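You operate a simulated robot arm through the tools that you are given. There is no shell and no other tool.

You run a simulated robot arm. Do the job below in one go: nothing can be reset, and whatever is moved stays where it is left.

JOB
Switch on station 29 and tune its teal and orange knobs to the green light.
Fine: free the grey lever and swing the camera in over the part; each knob shifts the other's best spot; other knobs stay.

It is judged by the outcome, as a careful person would: the job done as asked, and still so three seconds after it is handed in. It fails if anything else is knocked over, pushed out of place, dropped, spilled or broken.

ROBOT AND FRAMES
A 7-joint arm with a two-finger parallel gripper, fixed in place. Base frame: the origin is at the foot of the arm, x ahead of it, y to its left, z up. Units: mm, rad, N and s.
Its first joint turns from -2.304 to 2.304 rad. Payload 3.91 kg.
Tool frame: the origin (TCP) lies between the finger pads and is the grasp point; the fingertips stand 30 mm ahead of it; z points along the fingers, y is the line along which they close. The gripper opens to 110 mm. The fingers are 20 mm wide and 10 mm thick; the gripper's body (48 by 112 mm) begins 55 mm behind the TCP.
Orientation is told as [roll, pitch, yaw] about the base's x, y, z axes, in that order, counted from this pose: with the fingers straight down and closing along the base's y, the tool's x points along the base's -x, its y along +y and its z along -z.

CONTROLS
- The arm moves only by the tool jog_arm. Its argument "rows" is a list of rows, each a list of 3 entries, a list of its own where there are three numbers: the shift along the tool's x, y, z in mm, then the turn, a rotation vector about the tool's x, y, z in rad, then the opening, from 0 (shut) to 1 (fully open). In form: [[[tx, ty, tz], [rx, ry, rz], fingers], ...]. A call has 1 to 20 rows; each row shifts and turns the commanded pose from where the row before left it, along the tool's axes as they then stand. A row lasts 0.2 s, in which the tool goes at most 50 mm and 0.15 rad; a call with a longer step from one row to the next is refused whole, and so is a gripper value outside its range. Where a pose cannot be reached the arm comes as near as it can. A force on the tool above 90 N (or 10 N above the force at the start of the call, whichever is more), or a blocked arm, ends the call early, and 0.2 s more pass. The fingers move at their own pace (about 108 mm/s each) and stop on an object; they squeeze with about 37 N. The grip force told is the motor's: it shows also when the fingers shut on nothing. Time passes only in rows, and 0.2 s behind the last, so rows that do not move let the fingers close. It gives the time, the measured TCP pose, the force on the tool (base axes), the opening and the grip force at its end, in the units of the frame above (readings bear some noise), with the torque about the TCP (base axes, N m) and any sound that the robot's microphone picked up, and new pictures: "pictures" is both (left out), scene, wrist or none.
- Cameras (640 x 400 px; columns grow to the right, rows downward): "scene" is fixed at [46.6, 491.4, 1668.8]; the picture's right is [0.20, -0.98, 0.00], its down [-0.74, -0.15, -0.65] and it looks along [0.64, 0.13, -0.76] (base axes); focal length 329 px, centre (320, 200). "wrist" rides on the gripper at [72, 17, -103] in the tool frame; the picture's right is [-0.23, 0.97, 0.00], its down [-0.76, -0.18, -0.62] and it looks along [-0.61, -0.14, 0.78] (tool axes); focal length 222 px, centre (320, 200). There is no depth. A picture from a camera that has moved, and an enlarged one, comes with that camera's place and axes in the base frame and with its lens. The place of the scene camera against the robot may be out by one fixed shift of up to 25 mm in any direction.
- close_up(camera, box): a new picture of the part [left, top, right, bottom] of that camera's present view, enlarged. No time passes.
- finish_job(): hands the job in; it is judged then, once.

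Places have to be worked out from the pictures, the camera data and where the tool is seen. Open the gripper and draw the arm clear of the work before you hand the job in, unless the task says otherwise.

The tools are called after "Call:" by a JSON object that holds its "op" and its "data". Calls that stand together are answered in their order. jog_arm: Moves the arm, as the interface text tells. Its arguments: {"type":"object","properties":{"rows":{"type":"array","items":{"type":"array"}},"pictures":{"type":"string","enum":["both","scene","wrist","none"]}},"required":["rows"]} The other tools are called the same way: close_up (camera, box) takes an enlarged picture of a part of a camera's view; finish_job () hands the job in.

At the start:

```text
time: 0.0
eef_pos: [433.9, 298.6, 1306.8]
tcp_rot: [0.001, 0.0, -0.001]
ft_force: [-0.9, -0.2, -1.0]
moment: [0.0, 0.0, -0.01]
finger_gap: 110.1
gripper_force: 0.0
```

scene: 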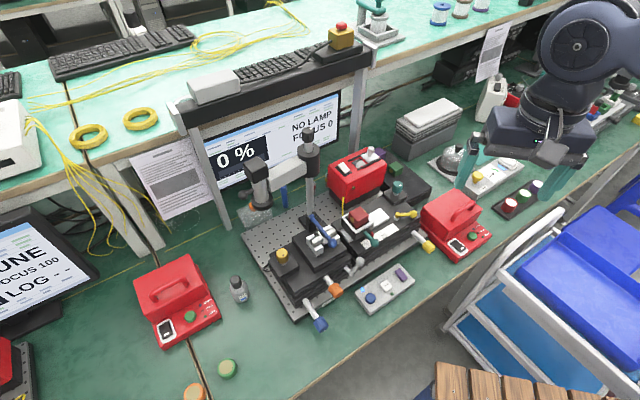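
wrist: 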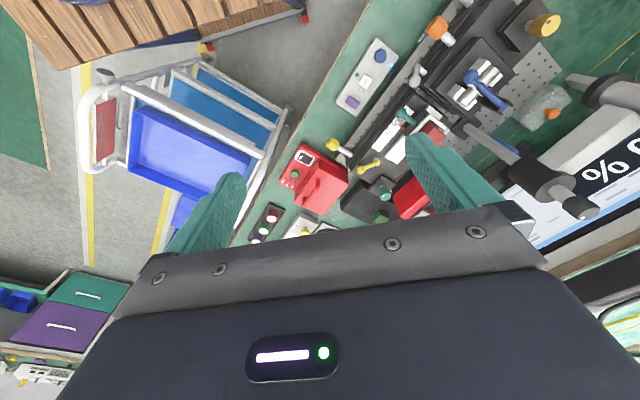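

I start by looking at the station closely in enlarged pictures before moving anything.

Call:
{"op": "close_up", "data": {"camera": "scene", "box": [230, 170, 350, 245]}}

Call:
{"op": "close_up", "data": {"camera": "scene", "box": [250, 220, 410, 340]}}

Call:
{"op": "close_up", "data": {"camera": "scene", "box": [320, 140, 500, 270]}}

Call:
{"op": "close_up", "data": {"camera": "scene", "box": [190, 90, 350, 200]}}

Call:
{"op": "close_up", "data": {"camera": "scene", "box": [120, 240, 260, 400]}}

Call:
{"op": "close_up", "data": {"camera": "scene", "box": [0, 190, 120, 400]}}

```text
5.33 times, centred on (290, 208) of scene
camera zoom: at [46.6, 491.4, 1668.8], right [0.2, -0.98, 0.0], down [-0.74, -0.15, -0.65], along [0.64, 0.13, -0.76], focal length 1754 px, centre (480, 160)
```

zoom: 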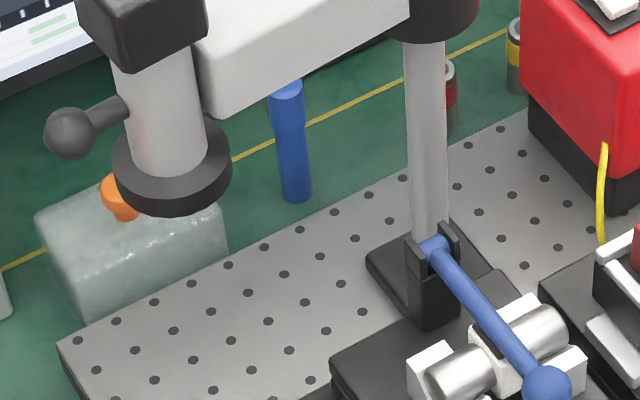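

```text
3.33 times, centred on (330, 280) of scene
camera zoom: at [46.6, 491.4, 1668.8], right [0.2, -0.98, 0.0], down [-0.74, -0.15, -0.65], along [0.64, 0.13, -0.76], focal length 1096 px, centre (287, -67)
```

zoom: 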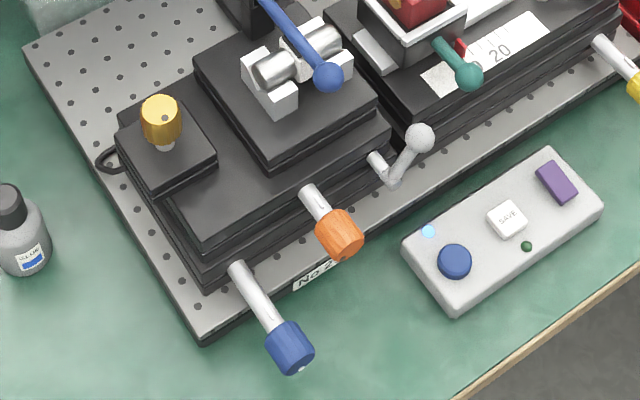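

```text
3.08 times, centred on (410, 205) of scene
camera zoom: at [46.6, 491.4, 1668.8], right [0.2, -0.98, 0.0], down [-0.74, -0.15, -0.65], along [0.64, 0.13, -0.76], focal length 1012 px, centre (43, 185)
```

zoom: 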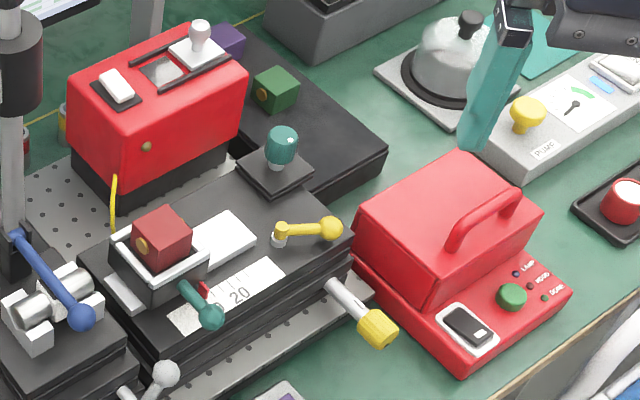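

```text
3.64 times, centred on (270, 145) of scene
camera zoom: at [46.6, 491.4, 1668.8], right [0.2, -0.98, 0.0], down [-0.74, -0.15, -0.65], along [0.64, 0.13, -0.76], focal length 1196 px, centre (502, 400)
```

zoom: 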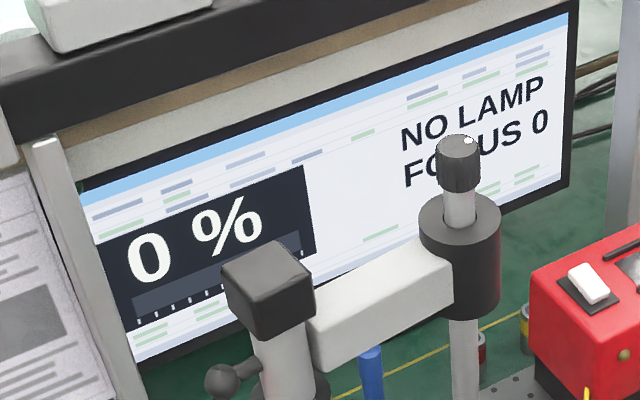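

```text
2.50 times, centred on (190, 320) of scene
camera zoom: at [46.6, 491.4, 1668.8], right [0.2, -0.98, 0.0], down [-0.74, -0.15, -0.65], along [0.64, 0.13, -0.76], focal length 822 px, centre (645, -100)
```

zoom: 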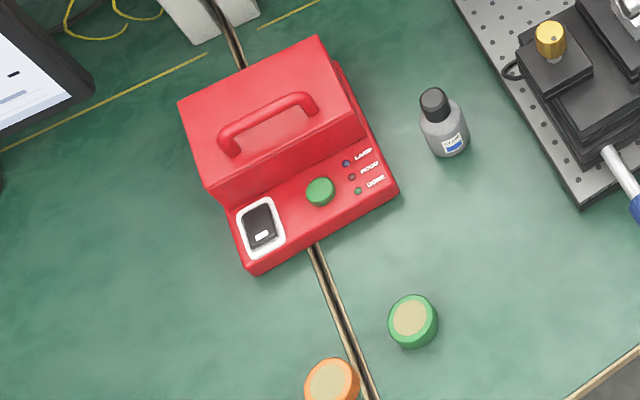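

```text
1.90 times, centred on (60, 295) of scene
camera zoom: at [46.6, 491.4, 1668.8], right [0.2, -0.98, 0.0], down [-0.74, -0.15, -0.65], along [0.64, 0.13, -0.76], focal length 626 px, centre (815, 19)
```

zoom: 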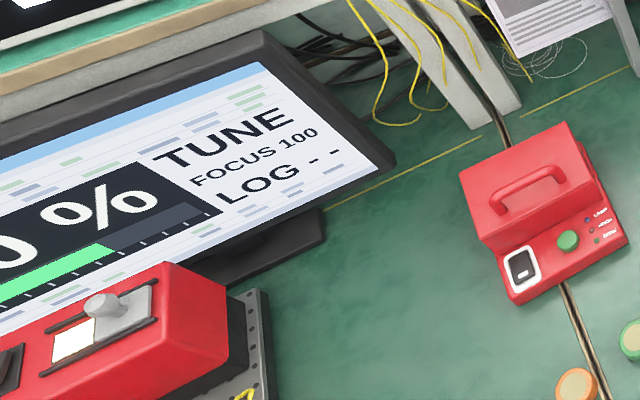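

The scene shows our centre station reading "NO LAMP / FOCUS 0", with a plate partly reading "No 2…". I move the wrist camera over it at a safe height to read the label and locate everything.

Call:
{"op": "jog_arm", "data": {"rows": [[[26, 30, 14], [0, 0, 0], 0.3], [[26, 30, 14], [0, 0, 0], 0.3], [[26, 30, 14], [0, 0, 0], 0.3], [[26, 30, 14], [0, 0, 0], 0.3], [[0, 0, 0], [0, 0, -0.15], 0.3], [[0, 0, 0], [0, 0, -0.15], 0.3], [[0, 0, 0], [0, 0, -0.15], 0.3], [[0, 0, 0], [0, 0, -0.15], 0.3], [[0, 0, 0], [0, 0, 0], 0.3]]}}

```text
time: 2.0
eef_pos: [330.6, 419.8, 1252.0]
tcp_rot: [-0.001, -0.002, 0.602]
ft_force: [0.2, -0.4, 0.0]
moment: [-0.04, -0.01, 0.02]
finger_gap: 33.1
gripper_force: 0.0
camera wrist: at [260.8, 392.6, 1355.0], right [-0.36, 0.93, 0.0], down [0.73, 0.28, 0.62], along [0.58, 0.23, -0.78], focal length 222 px, centre (320, 200)
```

scene: 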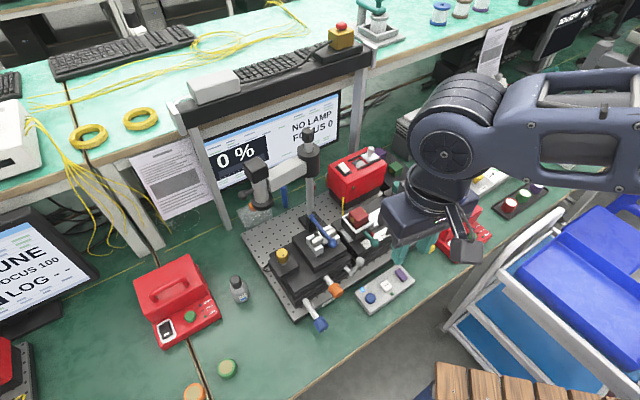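
wrist: 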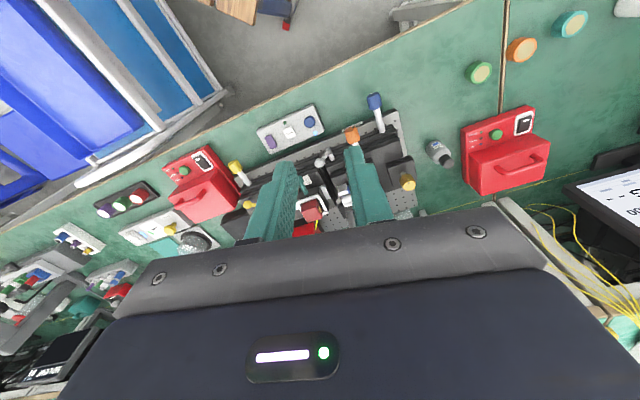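

The wrist view is upside-down with the gripper hiding the far part, so I shift forward over the station to get it into the visible region.

Call:
{"op": "jog_arm", "data": {"rows": [[[-45, 0, 0], [0, 0, 0], 0.3], [[-45, 0, 0], [0, 0, 0], 0.3], [[-45, 0, 0], [0, 0, 0], 0.3], [[-45, 0, 0], [0, 0, 0], 0.3], [[0, 0, 0], [0, 0, 0], 0.3]]}}

Call:
{"op": "close_up", "data": {"camera": "wrist", "box": [200, 0, 440, 150]}}

Call:
{"op": "close_up", "data": {"camera": "wrist", "box": [200, 100, 440, 250]}}

```text
time: 3.2
eef_pos: [477.2, 519.9, 1253.7]
tcp_rot: [0.001, 0.0, 0.6]
ft_force: [-0.4, 0.1, 0.2]
moment: [-0.01, -0.01, -0.02]
finger_gap: 32.9
gripper_force: 0.0
camera wrist: at [409.2, 493.2, 1357.0], right [-0.36, 0.93, 0.0], down [0.73, 0.28, 0.62], along [0.58, 0.23, -0.78], focal length 222 px, centre (320, 200)
```

scene: 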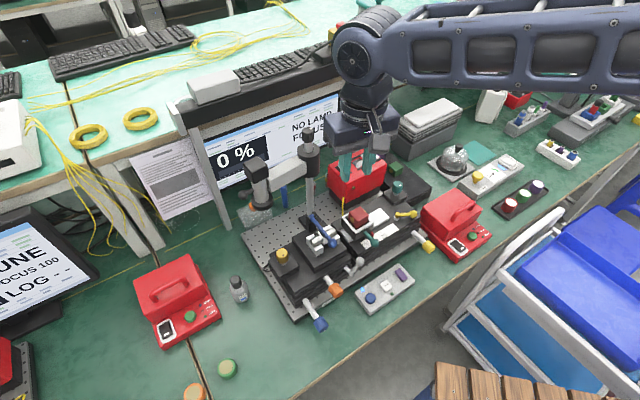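
wrist: 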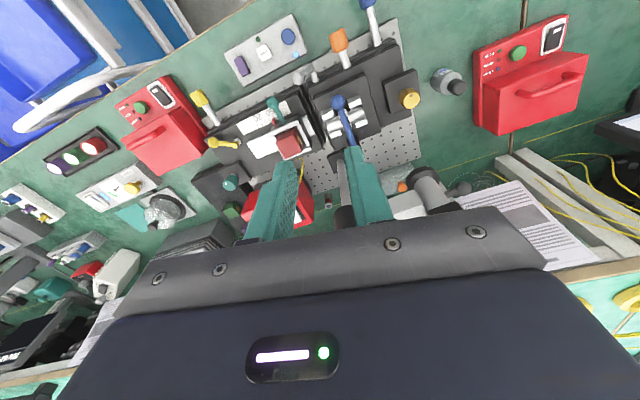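

```text
2.67 times, centred on (320, 75) of wrist
camera zoom: at [409.2, 493.2, 1357.0], right [-0.36, 0.93, 0.0], down [0.73, 0.28, 0.62], along [0.58, 0.23, -0.78], focal length 592 px, centre (320, 533)
```

zoom: 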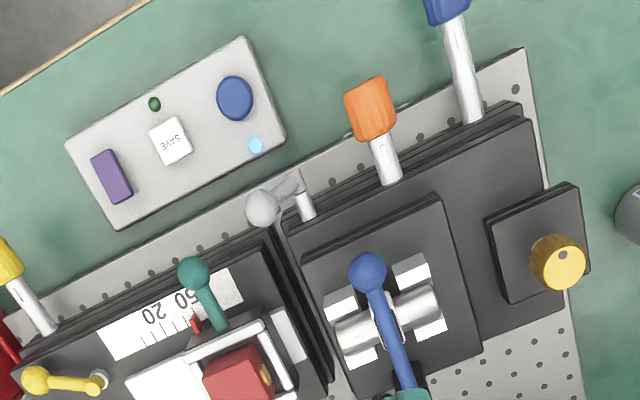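

```text
2.67 times, centred on (320, 175) of wrist
camera zoom: at [409.2, 493.2, 1357.0], right [-0.36, 0.93, 0.0], down [0.73, 0.28, 0.62], along [0.58, 0.23, -0.78], focal length 592 px, centre (320, 267)
```

zoom: 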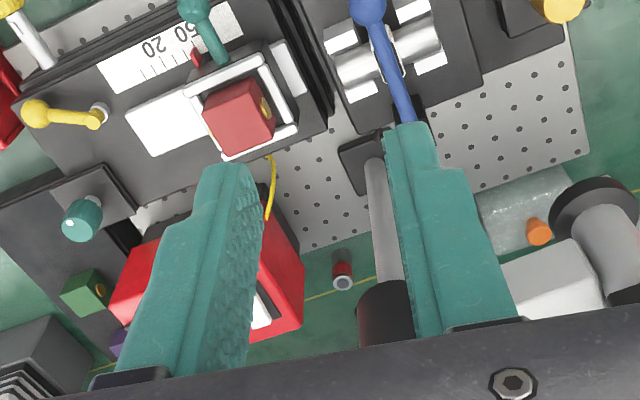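

The station layout is clear: an orange knob, a teal knob, a grey stage lever, a lamp box with a rocker, and the camera on its post. I check the plate and the lamp's switches up close from the scene camera.

Call:
{"op": "close_up", "data": {"camera": "scene", "box": [315, 280, 347, 300]}}

Call:
{"op": "close_up", "data": {"camera": "scene", "box": [0, 340, 96, 400]}}

Call:
{"op": "close_up", "data": {"camera": "wrist", "box": [300, 60, 364, 100]}}

Call:
{"op": "close_up", "data": {"camera": "scene", "box": [480, 60, 640, 160]}}

```text
16.00 times, centred on (331, 290) of scene
camera zoom: at [46.6, 491.4, 1668.8], right [0.2, -0.98, 0.0], down [-0.74, -0.15, -0.65], along [0.64, 0.13, -0.76], focal length 5263 px, centre (144, -1240)
```

zoom: 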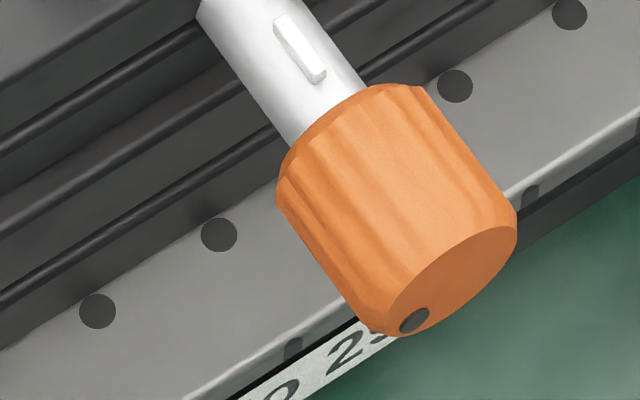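

```text
6.67 times, centred on (48, 370) of scene
camera zoom: at [46.6, 491.4, 1668.8], right [0.2, -0.98, 0.0], down [-0.74, -0.15, -0.65], along [0.64, 0.13, -0.76], focal length 2193 px, centre (2133, -933)
```

zoom: 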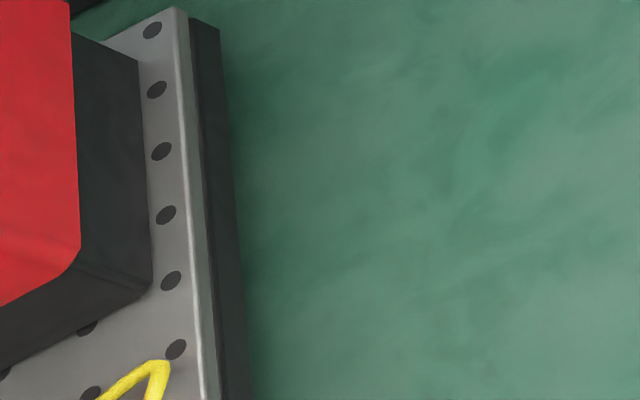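

```text
10.00 times, centred on (332, 80) of wrist
camera zoom: at [409.2, 493.2, 1357.0], right [-0.36, 0.93, 0.0], down [0.73, 0.28, 0.62], along [0.58, 0.23, -0.78], focal length 2221 px, centre (200, 1400)
```

zoom: 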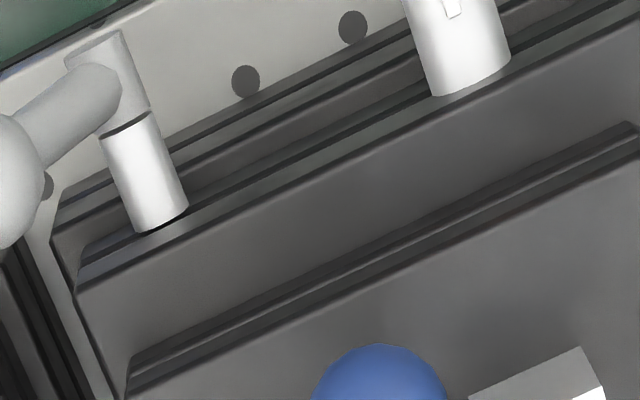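

```text
4.00 times, centred on (560, 110) of scene
camera zoom: at [46.6, 491.4, 1668.8], right [0.2, -0.98, 0.0], down [-0.74, -0.15, -0.65], along [0.64, 0.13, -0.76], focal length 1316 px, centre (-640, 560)
```

zoom: 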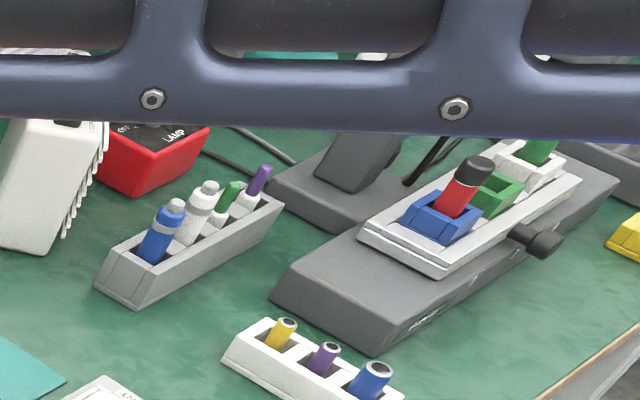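

The plate reads "No 2…" with the second digit partly hidden. I move to look at the lamp box, teal knob and camera post from the right side.

Call:
{"op": "jog_arm", "data": {"rows": [[[0, 0, 0], [0, 0, 0.15], 0], [[0, 0, 0], [0, 0, 0.15], 0], [[0, 0, 0], [0, 0, 0.15], 0], [[0, 0, 0], [0, 0, 0.15], 0], [[-41, -17, 0], [0, 0, 0], 0], [[-41, -17, 0], [0, 0, 0], 0], [[-41, -18, 0], [0, 0, 0], 0], [[-40, -18, 0], [0, 0, 0], 0], [[0, 0, 0], [0, 0, 0], 0]]}}

Call:
{"op": "close_up", "data": {"camera": "wrist", "box": [340, 60, 500, 160]}}

Call:
{"op": "close_up", "data": {"camera": "wrist", "box": [220, 60, 380, 160]}}

Call:
{"op": "close_up", "data": {"camera": "wrist", "box": [460, 80, 620, 180]}}

```text
time: 5.2
eef_pos: [642.7, 446.3, 1249.1]
tcp_rot: [0.001, -0.001, 0.001]
ft_force: [0.6, 0.1, 0.2]
moment: [-0.03, 0.03, -0.02]
finger_gap: 0.1
gripper_force: 37.1
camera wrist: at [570.0, 462.6, 1353.0], right [0.23, 0.97, 0.0], down [0.76, -0.18, 0.62], along [0.61, -0.14, -0.78], focal length 222 px, centre (320, 200)
```

scene: 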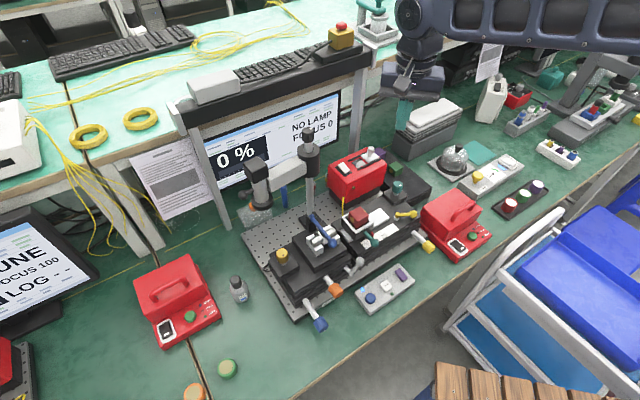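
wrist: 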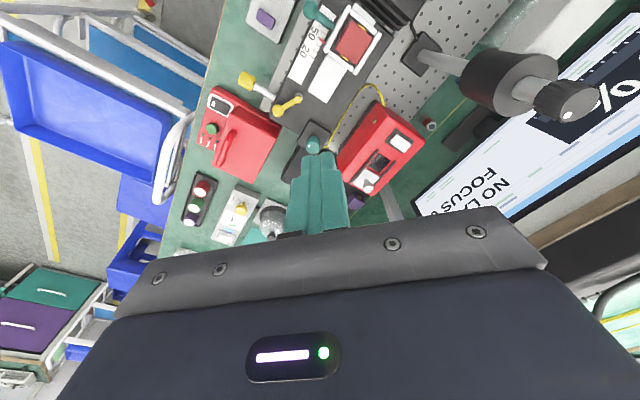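

```text
4.00 times, centred on (420, 110) of wrist
camera zoom: at [570.0, 462.6, 1353.0], right [0.23, 0.97, 0.0], down [0.76, -0.18, 0.62], along [0.61, -0.14, -0.78], focal length 888 px, centre (-80, 560)
```

zoom: 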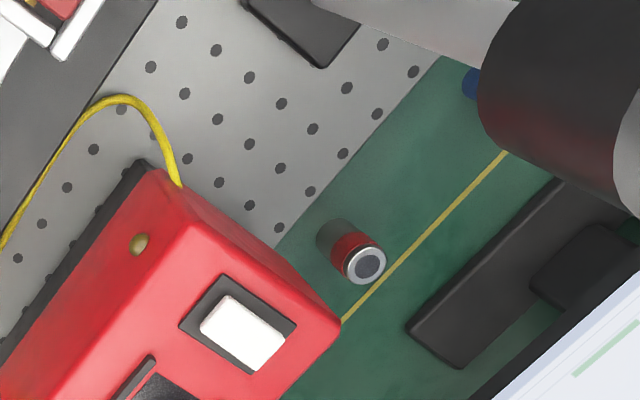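

```text
4.00 times, centred on (300, 110) of wrist
camera zoom: at [570.0, 462.6, 1353.0], right [0.23, 0.97, 0.0], down [0.76, -0.18, 0.62], along [0.61, -0.14, -0.78], focal length 888 px, centre (400, 560)
```

zoom: 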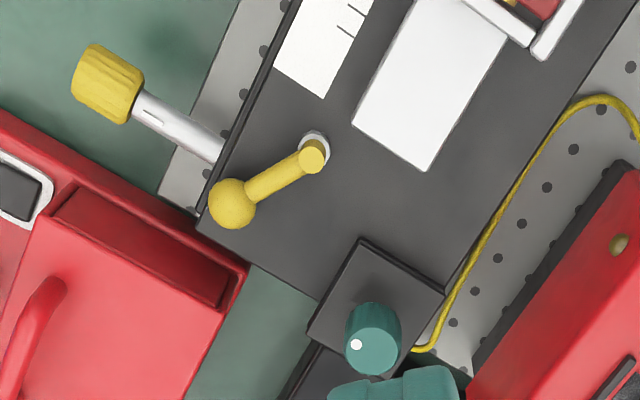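

```text
4.00 times, centred on (540, 130) of wrist
camera zoom: at [570.0, 462.6, 1353.0], right [0.23, 0.97, 0.0], down [0.76, -0.18, 0.62], along [0.61, -0.14, -0.78], focal length 888 px, centre (-560, 480)
```

zoom: 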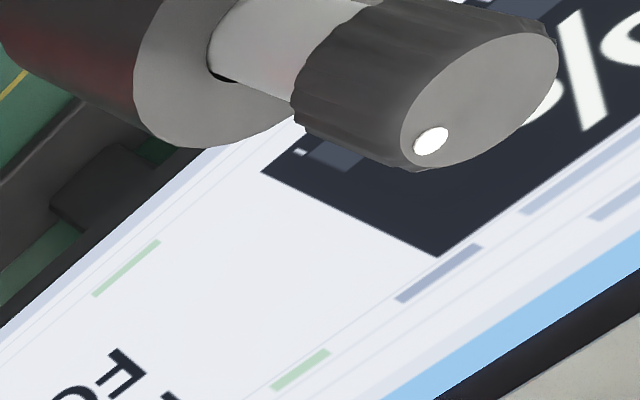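

The teal knob (vertical axis) and the lamp's white rocker are visible. I go further ahead for a second view to triangulate them.

Call:
{"op": "jog_arm", "data": {"rows": [[[-40, 0, 0], [0, 0, 0], 0], [[-40, 0, 0], [0, 0, 0], 0], [[-40, 0, 0], [0, 0, 0], 0], [[0, 0, 0], [0, 0, 0], 0]]}}

Call:
{"op": "close_up", "data": {"camera": "wrist", "box": [320, 20, 480, 120]}}

Call:
{"op": "close_up", "data": {"camera": "wrist", "box": [200, 20, 360, 120]}}

```text
time: 6.2
eef_pos: [760.3, 450.9, 1251.3]
tcp_rot: [0.0, 0.0, 0.0]
ft_force: [-0.1, -0.4, 1.0]
moment: [0.02, 0.01, 0.01]
finger_gap: 0.1
gripper_force: 37.1
camera wrist: at [687.3, 467.8, 1354.8], right [0.23, 0.97, 0.0], down [0.76, -0.18, 0.62], along [0.61, -0.14, -0.78], focal length 222 px, centre (320, 200)
```

scene: 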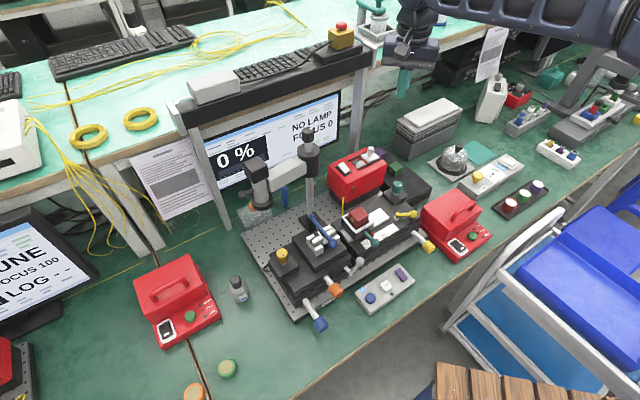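
wrist: 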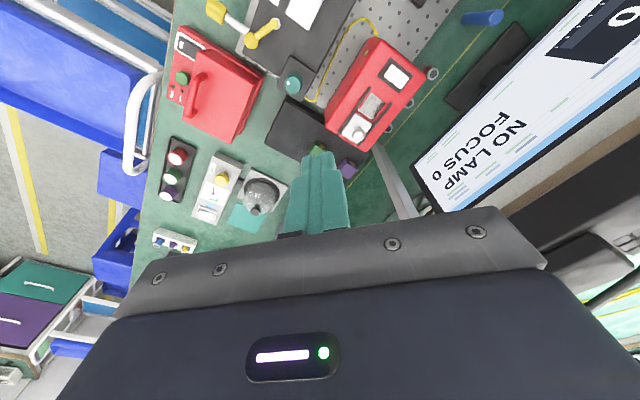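

```text
4.00 times, centred on (400, 70) of wrist
camera zoom: at [687.3, 467.8, 1354.8], right [0.23, 0.97, 0.0], down [0.76, -0.18, 0.62], along [0.61, -0.14, -0.78], focal length 888 px, centre (0, 720)
```

zoom: 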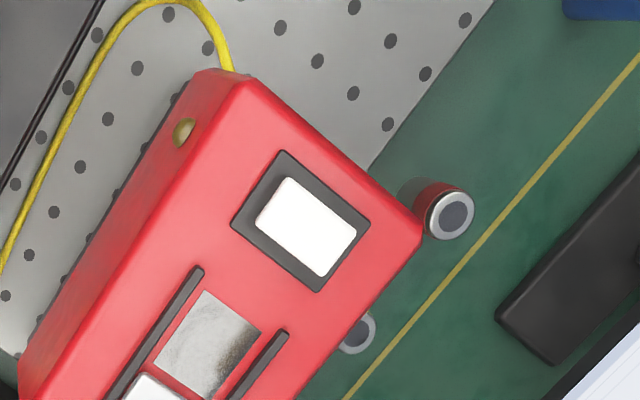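

```text
4.00 times, centred on (280, 70) of wrist
camera zoom: at [687.3, 467.8, 1354.8], right [0.23, 0.97, 0.0], down [0.76, -0.18, 0.62], along [0.61, -0.14, -0.78], focal length 888 px, centre (480, 720)
```

zoom: 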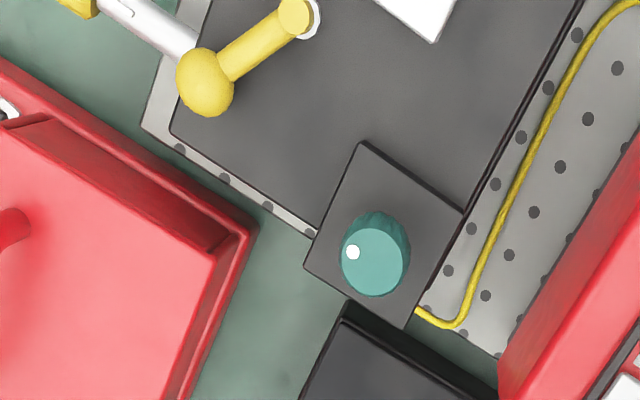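

Triangulation puts the rocker at about (782, 573, 953) and the teal knob top at about (763, 403, 917). I zoom in on the rocker to see which side is raised.

Call:
{"op": "close_up", "data": {"camera": "wrist", "box": [376, 56, 416, 96]}}

Call:
{"op": "close_up", "data": {"camera": "scene", "box": [330, 145, 394, 185]}}

Call:
{"op": "close_up", "data": {"camera": "wrist", "box": [330, 80, 410, 160]}}

```text
10.00 times, centred on (396, 76) of wrist
camera zoom: at [687.3, 467.8, 1354.8], right [0.23, 0.97, 0.0], down [0.76, -0.18, 0.62], along [0.61, -0.14, -0.78], focal length 2221 px, centre (-440, 1440)
```

zoom: 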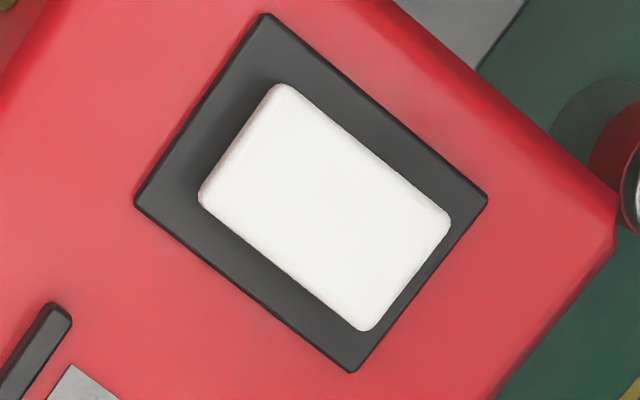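

```text
10.00 times, centred on (362, 165) of scene
camera zoom: at [46.6, 491.4, 1668.8], right [0.2, -0.98, 0.0], down [-0.74, -0.15, -0.65], along [0.64, 0.13, -0.76], focal length 3289 px, centre (-100, 550)
```

zoom: 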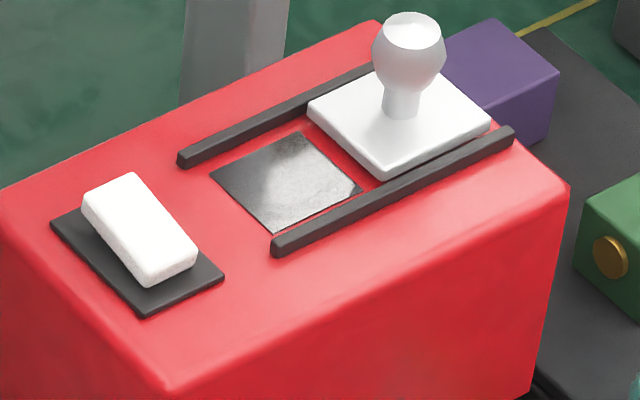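

```text
5.00 times, centred on (370, 120) of wrist
camera zoom: at [687.3, 467.8, 1354.8], right [0.23, 0.97, 0.0], down [0.76, -0.18, 0.62], along [0.61, -0.14, -0.78], focal length 1111 px, centre (70, 600)
```

zoom: 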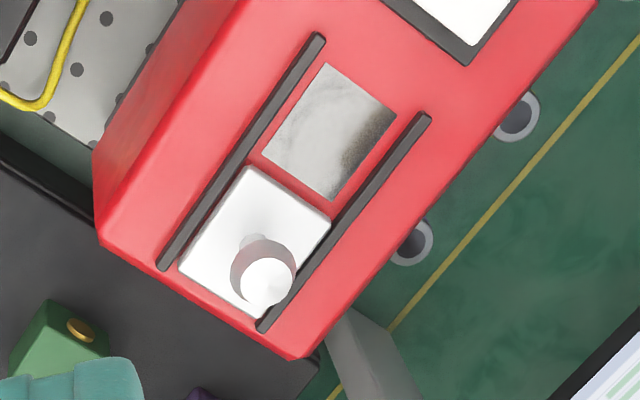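

I compare the rocker's two ends more closely from the scene camera, and glance at the other items I need.

Call:
{"op": "close_up", "data": {"camera": "scene", "box": [334, 158, 356, 178]}}

Call:
{"op": "close_up", "data": {"camera": "scene", "box": [340, 250, 372, 276]}}

Call:
{"op": "close_up", "data": {"camera": "scene", "box": [230, 140, 326, 220]}}

```text
16.00 times, centred on (345, 168) of scene
camera zoom: at [46.6, 491.4, 1668.8], right [0.2, -0.98, 0.0], down [-0.74, -0.15, -0.65], along [0.64, 0.13, -0.76], focal length 5263 px, centre (-80, 712)
```

zoom: 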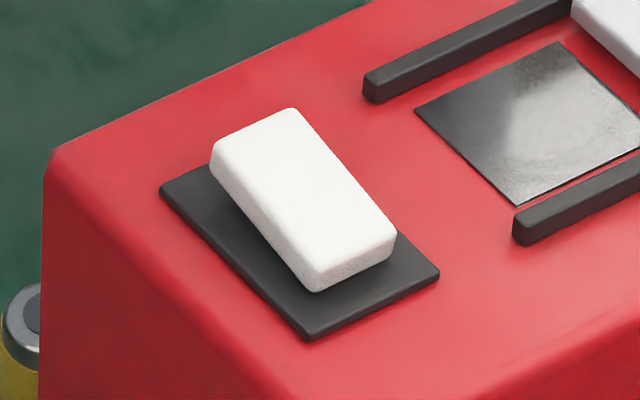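

```text
15.38 times, centred on (356, 263) of scene
camera zoom: at [46.6, 491.4, 1668.8], right [0.2, -0.98, 0.0], down [-0.74, -0.15, -0.65], along [0.64, 0.13, -0.76], focal length 5060 px, centre (-234, -769)
```

zoom: 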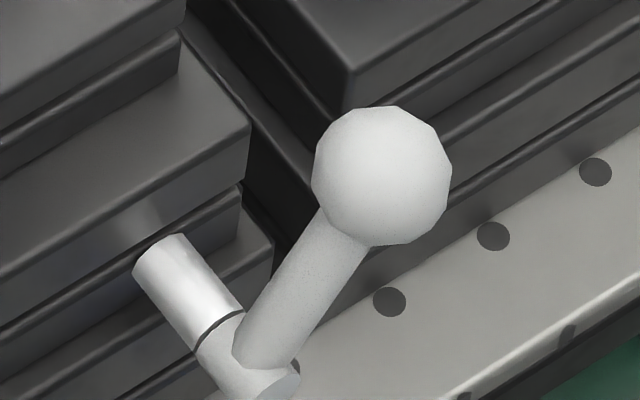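

```text
5.00 times, centred on (278, 180) of scene
camera zoom: at [46.6, 491.4, 1668.8], right [0.2, -0.98, 0.0], down [-0.74, -0.15, -0.65], along [0.64, 0.13, -0.76], focal length 1645 px, centre (530, 300)
```

zoom: 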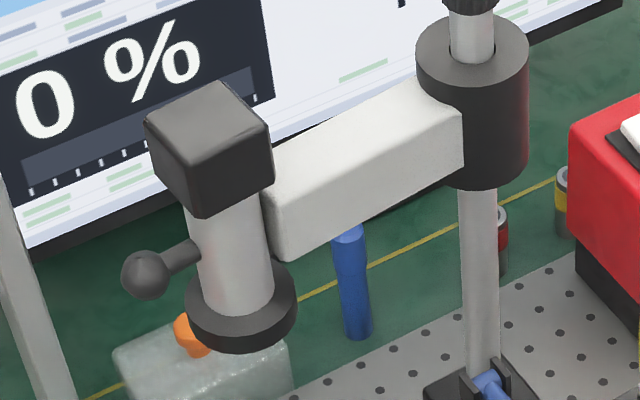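

The rocker's far (+x,+y) end is the raised one. Before reaching there I want to know where the shelf above the monitor is, so I take zooms of its edge, then shift for a second view.

Call:
{"op": "close_up", "data": {"camera": "wrist", "box": [400, 100, 640, 250]}}

Call:
{"op": "jog_arm", "data": {"rows": [[[40, 0, 0], [0, 0, 0], 0], [[40, 0, 0], [0, 0, 0], 0], [[0, -40, 0], [0, 0, 0], 0], [[0, -40, 0], [0, 0, 0], 0], [[0, 0, 0], [0, 0, 0], 0]], "pictures": "wrist"}}

Call:
{"op": "close_up", "data": {"camera": "wrist", "box": [400, 100, 640, 250]}}

```text
2.67 times, centred on (520, 175) of wrist
camera zoom: at [687.3, 467.8, 1354.8], right [0.23, 0.97, 0.0], down [0.76, -0.18, 0.62], along [0.61, -0.14, -0.78], focal length 592 px, centre (-213, 267)
```

zoom: 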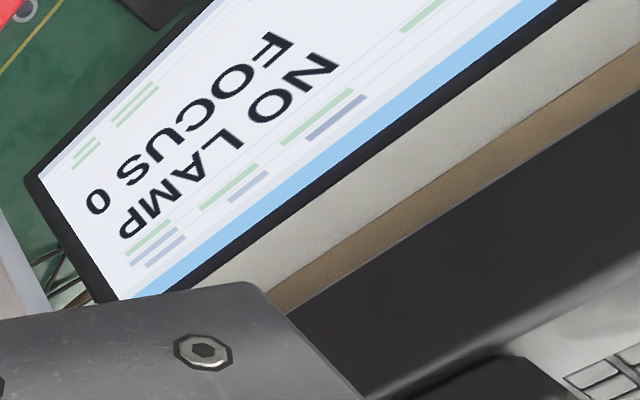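

```text
time: 7.4
eef_pos: [682.1, 371.1, 1249.6]
tcp_rot: [0.0, -0.001, 0.001]
ft_force: [0.0, 0.2, -0.5]
moment: [-0.01, 0.05, 0.02]
finger_gap: 0.1
gripper_force: 36.9
camera wrist: at [610.1, 387.8, 1353.4], right [0.23, 0.97, 0.0], down [0.76, -0.18, 0.62], along [0.61, -0.14, -0.78], focal length 222 px, centre (320, 200)
```

wrist: 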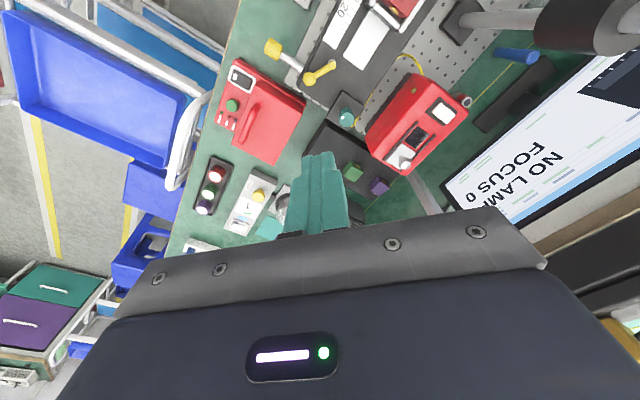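

```text
2.67 times, centred on (520, 175) of wrist
camera zoom: at [610.1, 387.8, 1353.4], right [0.23, 0.97, 0.0], down [0.76, -0.18, 0.62], along [0.61, -0.14, -0.78], focal length 592 px, centre (-213, 267)
```

zoom: 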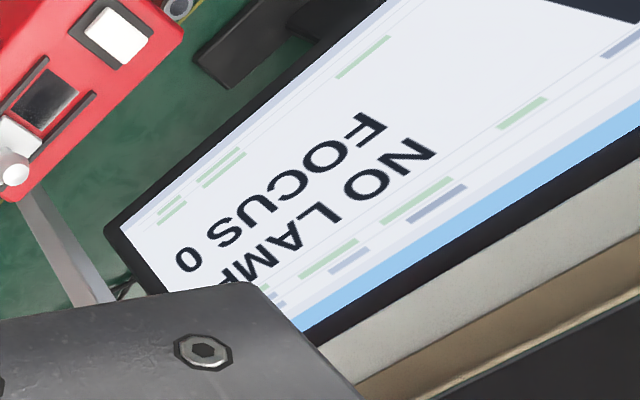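

The shelf edge works out at about e≈1065 (along the depth axis, 45.6° from x) and z≈1183, so a hand at e≈970 clears it. I move above the lamp rocker, yawed to the station axis with a slight outward tilt.

Call:
{"op": "jog_arm", "data": {"rows": [[[-21.4, 41.8, 0], [0, 0, 0], 0], [[-21.4, 41.8, 0], [0, 0, 0], 0], [[-21.4, 41.8, 0], [0, 0, 0], 0], [[-21.4, 41.8, 0], [0, 0, 0], 0], [[-21.4, 41.8, 0], [0, 0, 0], 0], [[0, 0, 0], [0, 0, -0.133], 0], [[0, 0, 0], [0, 0, -0.133], 0], [[0, 0, 0], [0, 0, -0.133], 0], [[0, 0, 0], [0, 0, -0.133], 0], [[0, 0, 0], [0, 0, -0.133], 0], [[0, 0, 0], [0, 0, -0.131], 0], [[0, 0, 45], [0, 0, 0], 0], [[0, 0, 45], [0, 0, 0], 0], [[0, 0, 45], [0, 0, 0], 0], [[0, 0, 0], [0, -0.15, 0], 0], [[0, 0, 0], [0, -0.15, 0], 0], [[0, 0, 0], [0, 0, 0], 0]]}}

```text
time: 11.0
eef_pos: [788.9, 578.0, 1115.4]
tcp_rot: [0.0, -0.301, 0.797]
ft_force: [0.1, 0.8, -0.6]
moment: [0.0, -0.02, -0.04]
finger_gap: 0.0
gripper_force: 37.7
camera wrist: at [706.5, 519.0, 1192.8], right [-0.54, 0.84, 0.07], down [0.51, 0.26, 0.82], along [0.67, 0.48, -0.57], focal length 222 px, centre (320, 200)
```

scene: 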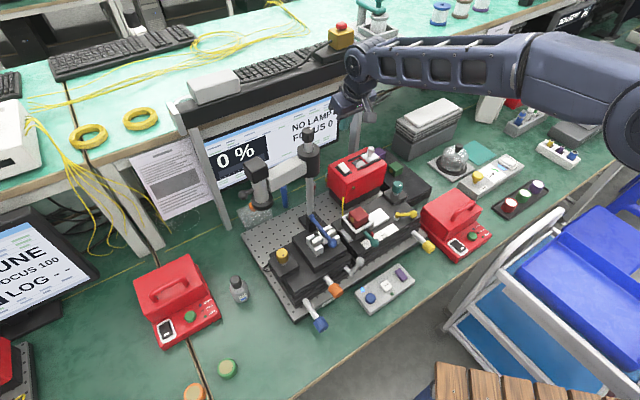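
wrist: 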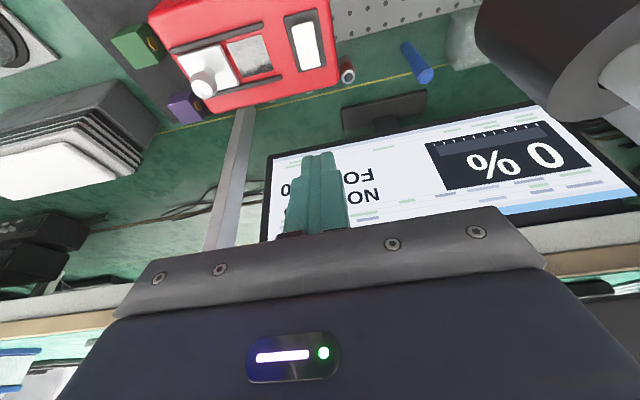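

The view is as planned; I zoom on the rocker for a finer fix before descending.

Call:
{"op": "close_up", "data": {"camera": "wrist", "box": [260, 0, 356, 60]}}

```text
6.67 times, centred on (308, 30) of wrist
camera zoom: at [706.5, 519.0, 1192.8], right [-0.54, 0.84, 0.07], down [0.51, 0.26, 0.82], along [0.67, 0.48, -0.57], focal length 1481 px, centre (400, 1333)
```

zoom: 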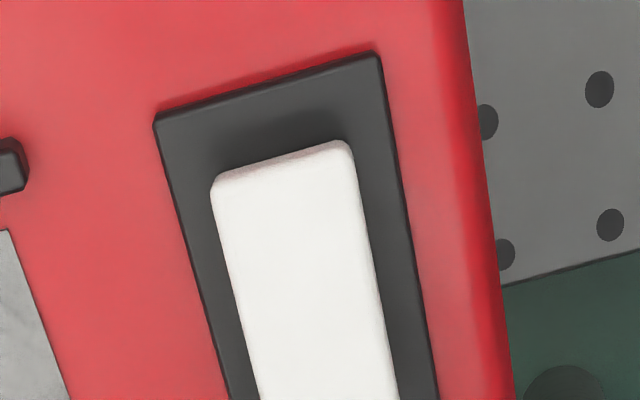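

The rocker spans e 939–973 at b≈-157, so I come straight down onto its raised far end, stopping slightly above first.

Call:
{"op": "jog_arm", "data": {"rows": [[[-3.8, 0, 1.2], [0, 0, 0], 0], [[11.9, 0, 38.2], [0, 0, 0], 0], [[11.9, 0, 38.2], [0, 0, 0], 0], [[10, 0, 32], [0, 0, 0], 0], [[0, 0, 0], [0, 0, 0], 0]], "pictures": "wrist"}}

Call:
{"op": "close_up", "data": {"camera": "scene", "box": [310, 90, 406, 190]}}

```text
time: 12.2
eef_pos: [789.5, 581.6, 1002.8]
tcp_rot: [-0.001, -0.303, 0.795]
ft_force: [0.2, 0.0, -0.1]
moment: [0.02, 0.02, -0.02]
finger_gap: 0.4
gripper_force: 36.9
camera wrist: at [709.1, 521.3, 1079.0], right [-0.54, 0.84, 0.07], down [0.51, 0.26, 0.82], along [0.67, 0.48, -0.57], focal length 222 px, centre (320, 200)
```

wrist: 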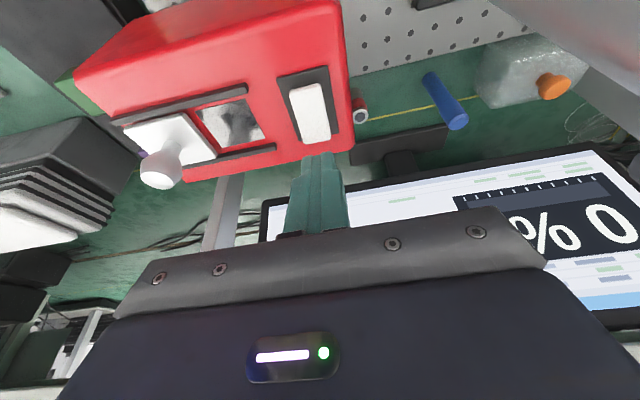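

```text
4.00 times, centred on (358, 140) of scene
camera zoom: at [46.6, 491.4, 1668.8], right [0.2, -0.98, 0.0], down [-0.74, -0.15, -0.65], along [0.64, 0.13, -0.76], focal length 1316 px, centre (168, 440)
```

zoom: 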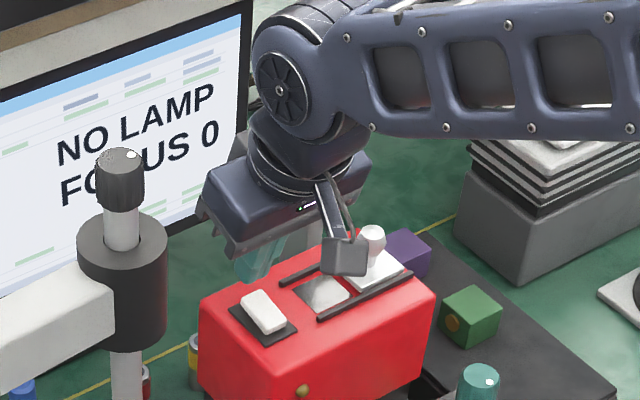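

The tip is about 14 mm above the rocker's raised end and lined up. I press down in small steps.

Call:
{"op": "jog_arm", "data": {"rows": [[[2.4, 0, 7.6], [0, 0, 0], 0], [[1.2, 0, 3.8], [0, 0, 0], 0], [[0.9, 0, 2.9], [0, 0, 0], 0], [[0, 0, 0], [0, 0, 0], 0]]}}

```text
time: 13.2
eef_pos: [789.6, 580.9, 988.8]
tcp_rot: [0.0, -0.301, 0.794]
ft_force: [0.0, 0.0, -0.2]
moment: [-0.03, 0.0, 0.02]
finger_gap: 0.0
gripper_force: 36.5
camera wrist: at [707.9, 521.8, 1066.1], right [-0.54, 0.84, 0.07], down [0.51, 0.26, 0.82], along [0.67, 0.48, -0.57], focal length 222 px, centre (320, 200)
```

scene: 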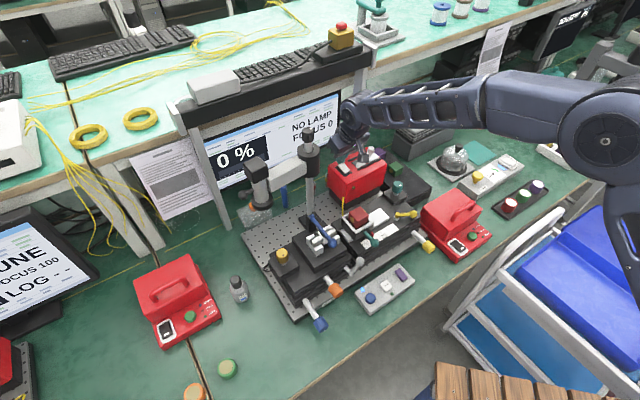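
wrist: 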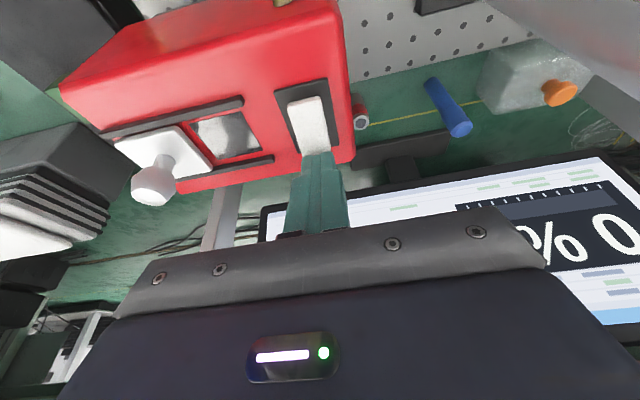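

No contact force yet and the tip now just touches the far end in view. I continue down in 2 mm steps.

Call:
{"op": "jog_arm", "data": {"rows": [[[0.6, 0, 1.9], [0, 0, 0], 0], [[0.6, 0, 1.9], [0, 0, 0], 0], [[0.6, 0, 1.9], [0, 0, 0], 0], [[0, 0, 0], [0, 0, 0], 0]]}}

Call:
{"op": "close_up", "data": {"camera": "scene", "box": [190, 80, 390, 200]}}

```text
time: 14.2
eef_pos: [790.6, 582.2, 985.8]
tcp_rot: [-0.002, -0.301, 0.797]
ft_force: [0.4, -1.5, 17.5]
moment: [-0.01, 0.04, 0.07]
finger_gap: 0.1
gripper_force: 36.9
camera wrist: at [708.1, 521.8, 1061.7], right [-0.54, 0.84, 0.07], down [0.51, 0.26, 0.82], along [0.67, 0.48, -0.57], focal length 222 px, centre (320, 200)
```

scene: 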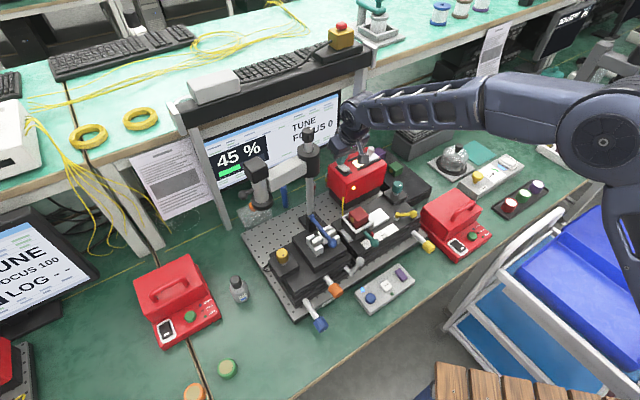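
wrist: 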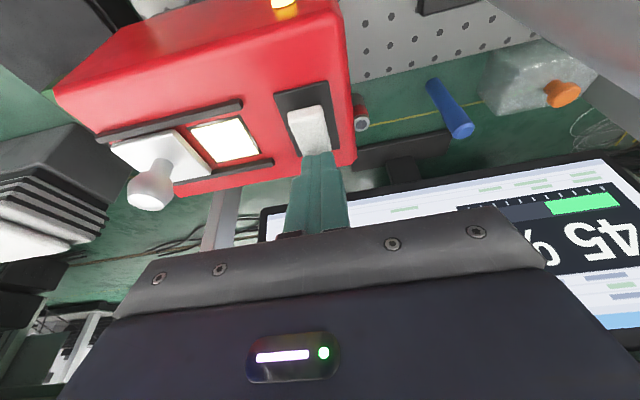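

```text
3.20 times, centred on (290, 140) of scene
camera zoom: at [46.6, 491.4, 1668.8], right [0.2, -0.98, 0.0], down [-0.74, -0.15, -0.65], along [0.64, 0.13, -0.76], focal length 1053 px, centre (416, 392)
```

zoom: 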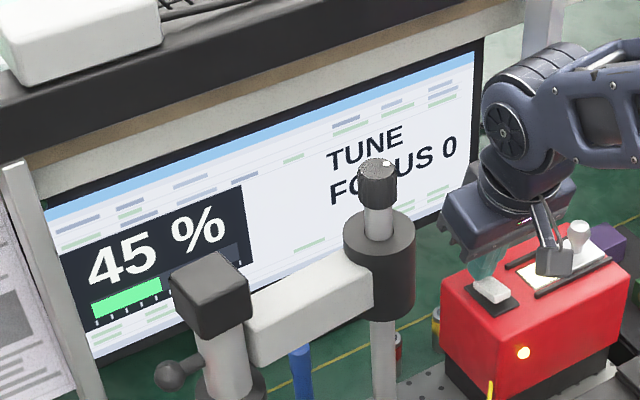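

The lamp is on: the screen shows "TUNE, 45 %, FOCUS 0". I lift straight up and then move to view the camera head and its ball handle.

Call:
{"op": "jog_arm", "data": {"rows": [[[-6, 0, -19], [0, 0, 0], 0], [[-11.9, 0, -38.2], [0, 0, 0], 0], [[-11.9, 0, -38.2], [0, 0, 0], 0], [[-11.9, 0, -38.2], [0, 0, 0], 0], [[0, 0, 0], [0, 0.15, 0], 0], [[0, 0, 0], [0, 0.15, 0], 0], [[0, 0, -45], [0, 0, 0], 0], [[0, 0, -45], [0, 0, 0], 0], [[0, 0, -45], [0, 0, 0], 0], [[40, 0, 0], [0, 0, 0], 0], [[40, 0, 0], [0, 0, 0], 0], [[40, 0, 0], [0, 0, 0], 0], [[0, 40, 0], [0, 0, 0], 0], [[0, 40, 0], [0, 0, 0], 0], [[0, 40, 0], [0, 0, 0], 0], [[0, 40, 0], [0, 0, 0], 0], [[0, 0, 0], [0, 0, 0], 0]]}}

Call:
{"op": "close_up", "data": {"camera": "wrist", "box": [320, 60, 560, 210]}}

```text
time: 17.8
eef_pos: [595.1, 608.7, 1259.3]
tcp_rot: [-0.002, -0.001, 0.796]
ft_force: [0.7, 0.0, -0.1]
moment: [0.02, -0.02, 0.01]
finger_gap: 0.0
gripper_force: 36.7
camera wrist: at [532.4, 567.9, 1362.3], right [-0.54, 0.84, 0.0], down [0.66, 0.42, 0.62], along [0.53, 0.33, -0.78], focal length 222 px, centre (320, 200)
```

scene: 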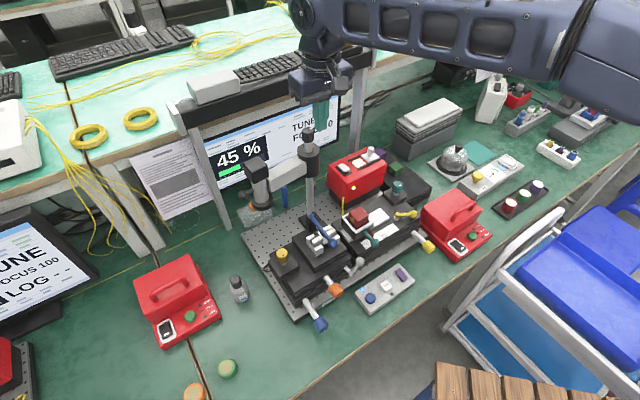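
wrist: 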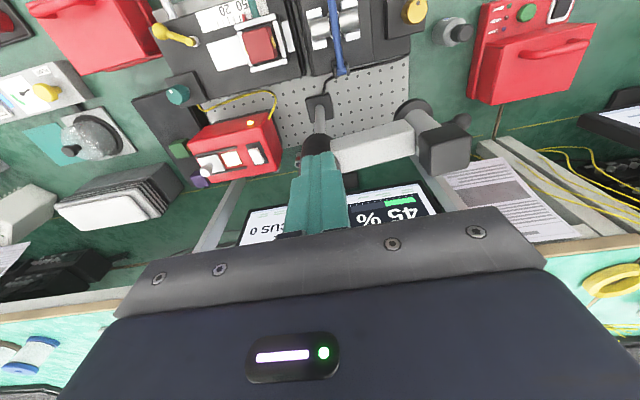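

```text
2.67 times, centred on (440, 135) of wrist
camera zoom: at [532.4, 567.9, 1362.3], right [-0.54, 0.84, 0.0], down [0.66, 0.42, 0.62], along [0.53, 0.33, -0.78], focal length 592 px, centre (0, 373)
```

zoom: 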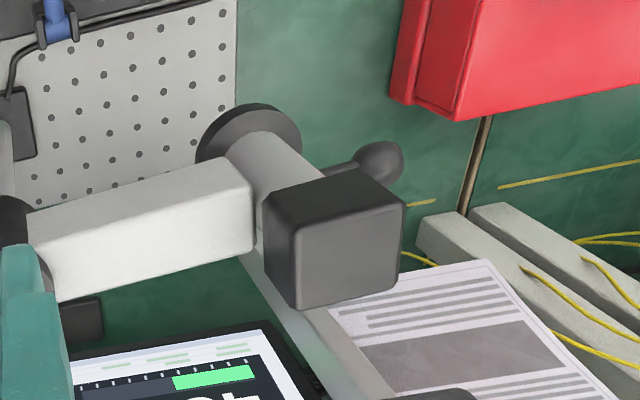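

I take a second view from further left for triangulation of the camera head and ball.

Call:
{"op": "jog_arm", "data": {"rows": [[[0, 40, 0], [0, 0, 0], 0], [[0, 40, 0], [0, 0, 0], 0], [[0, 0, 0], [0, 0, 0], 0]], "pictures": "wrist"}}

Call:
{"op": "close_up", "data": {"camera": "wrist", "box": [260, 60, 500, 210]}}

```text
time: 18.6
eef_pos: [538.0, 665.5, 1255.1]
tcp_rot: [0.001, -0.001, 0.797]
ft_force: [0.3, 0.2, -0.2]
moment: [0.01, -0.02, -0.02]
finger_gap: 0.0
gripper_force: 37.0
camera wrist: at [475.4, 624.8, 1358.9], right [-0.54, 0.84, 0.0], down [0.66, 0.42, 0.62], along [0.53, 0.33, -0.78], focal length 222 px, centre (320, 200)
```

wrist: 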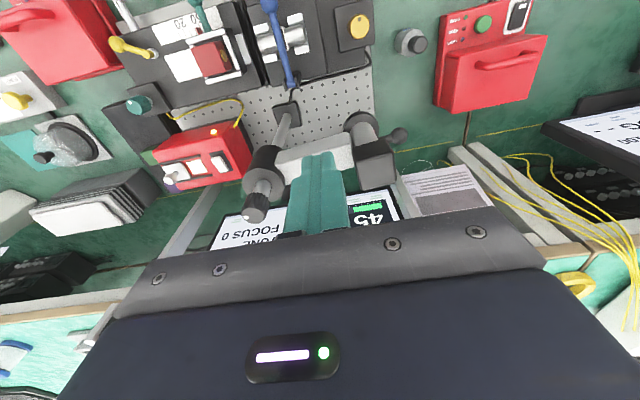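

```text
2.67 times, centred on (380, 135) of wrist
camera zoom: at [475.4, 624.8, 1358.9], right [-0.54, 0.84, 0.0], down [0.66, 0.42, 0.62], along [0.53, 0.33, -0.78], focal length 592 px, centre (160, 373)
```

zoom: 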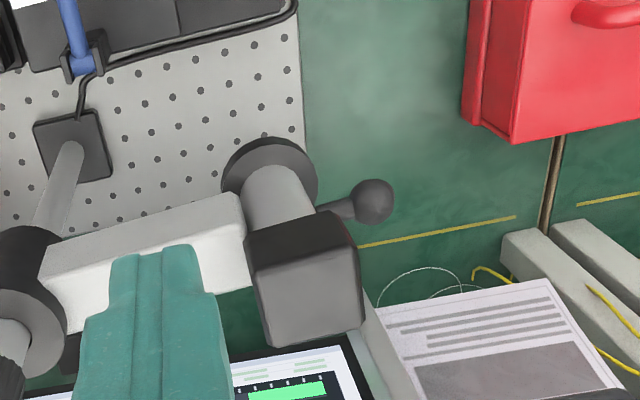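

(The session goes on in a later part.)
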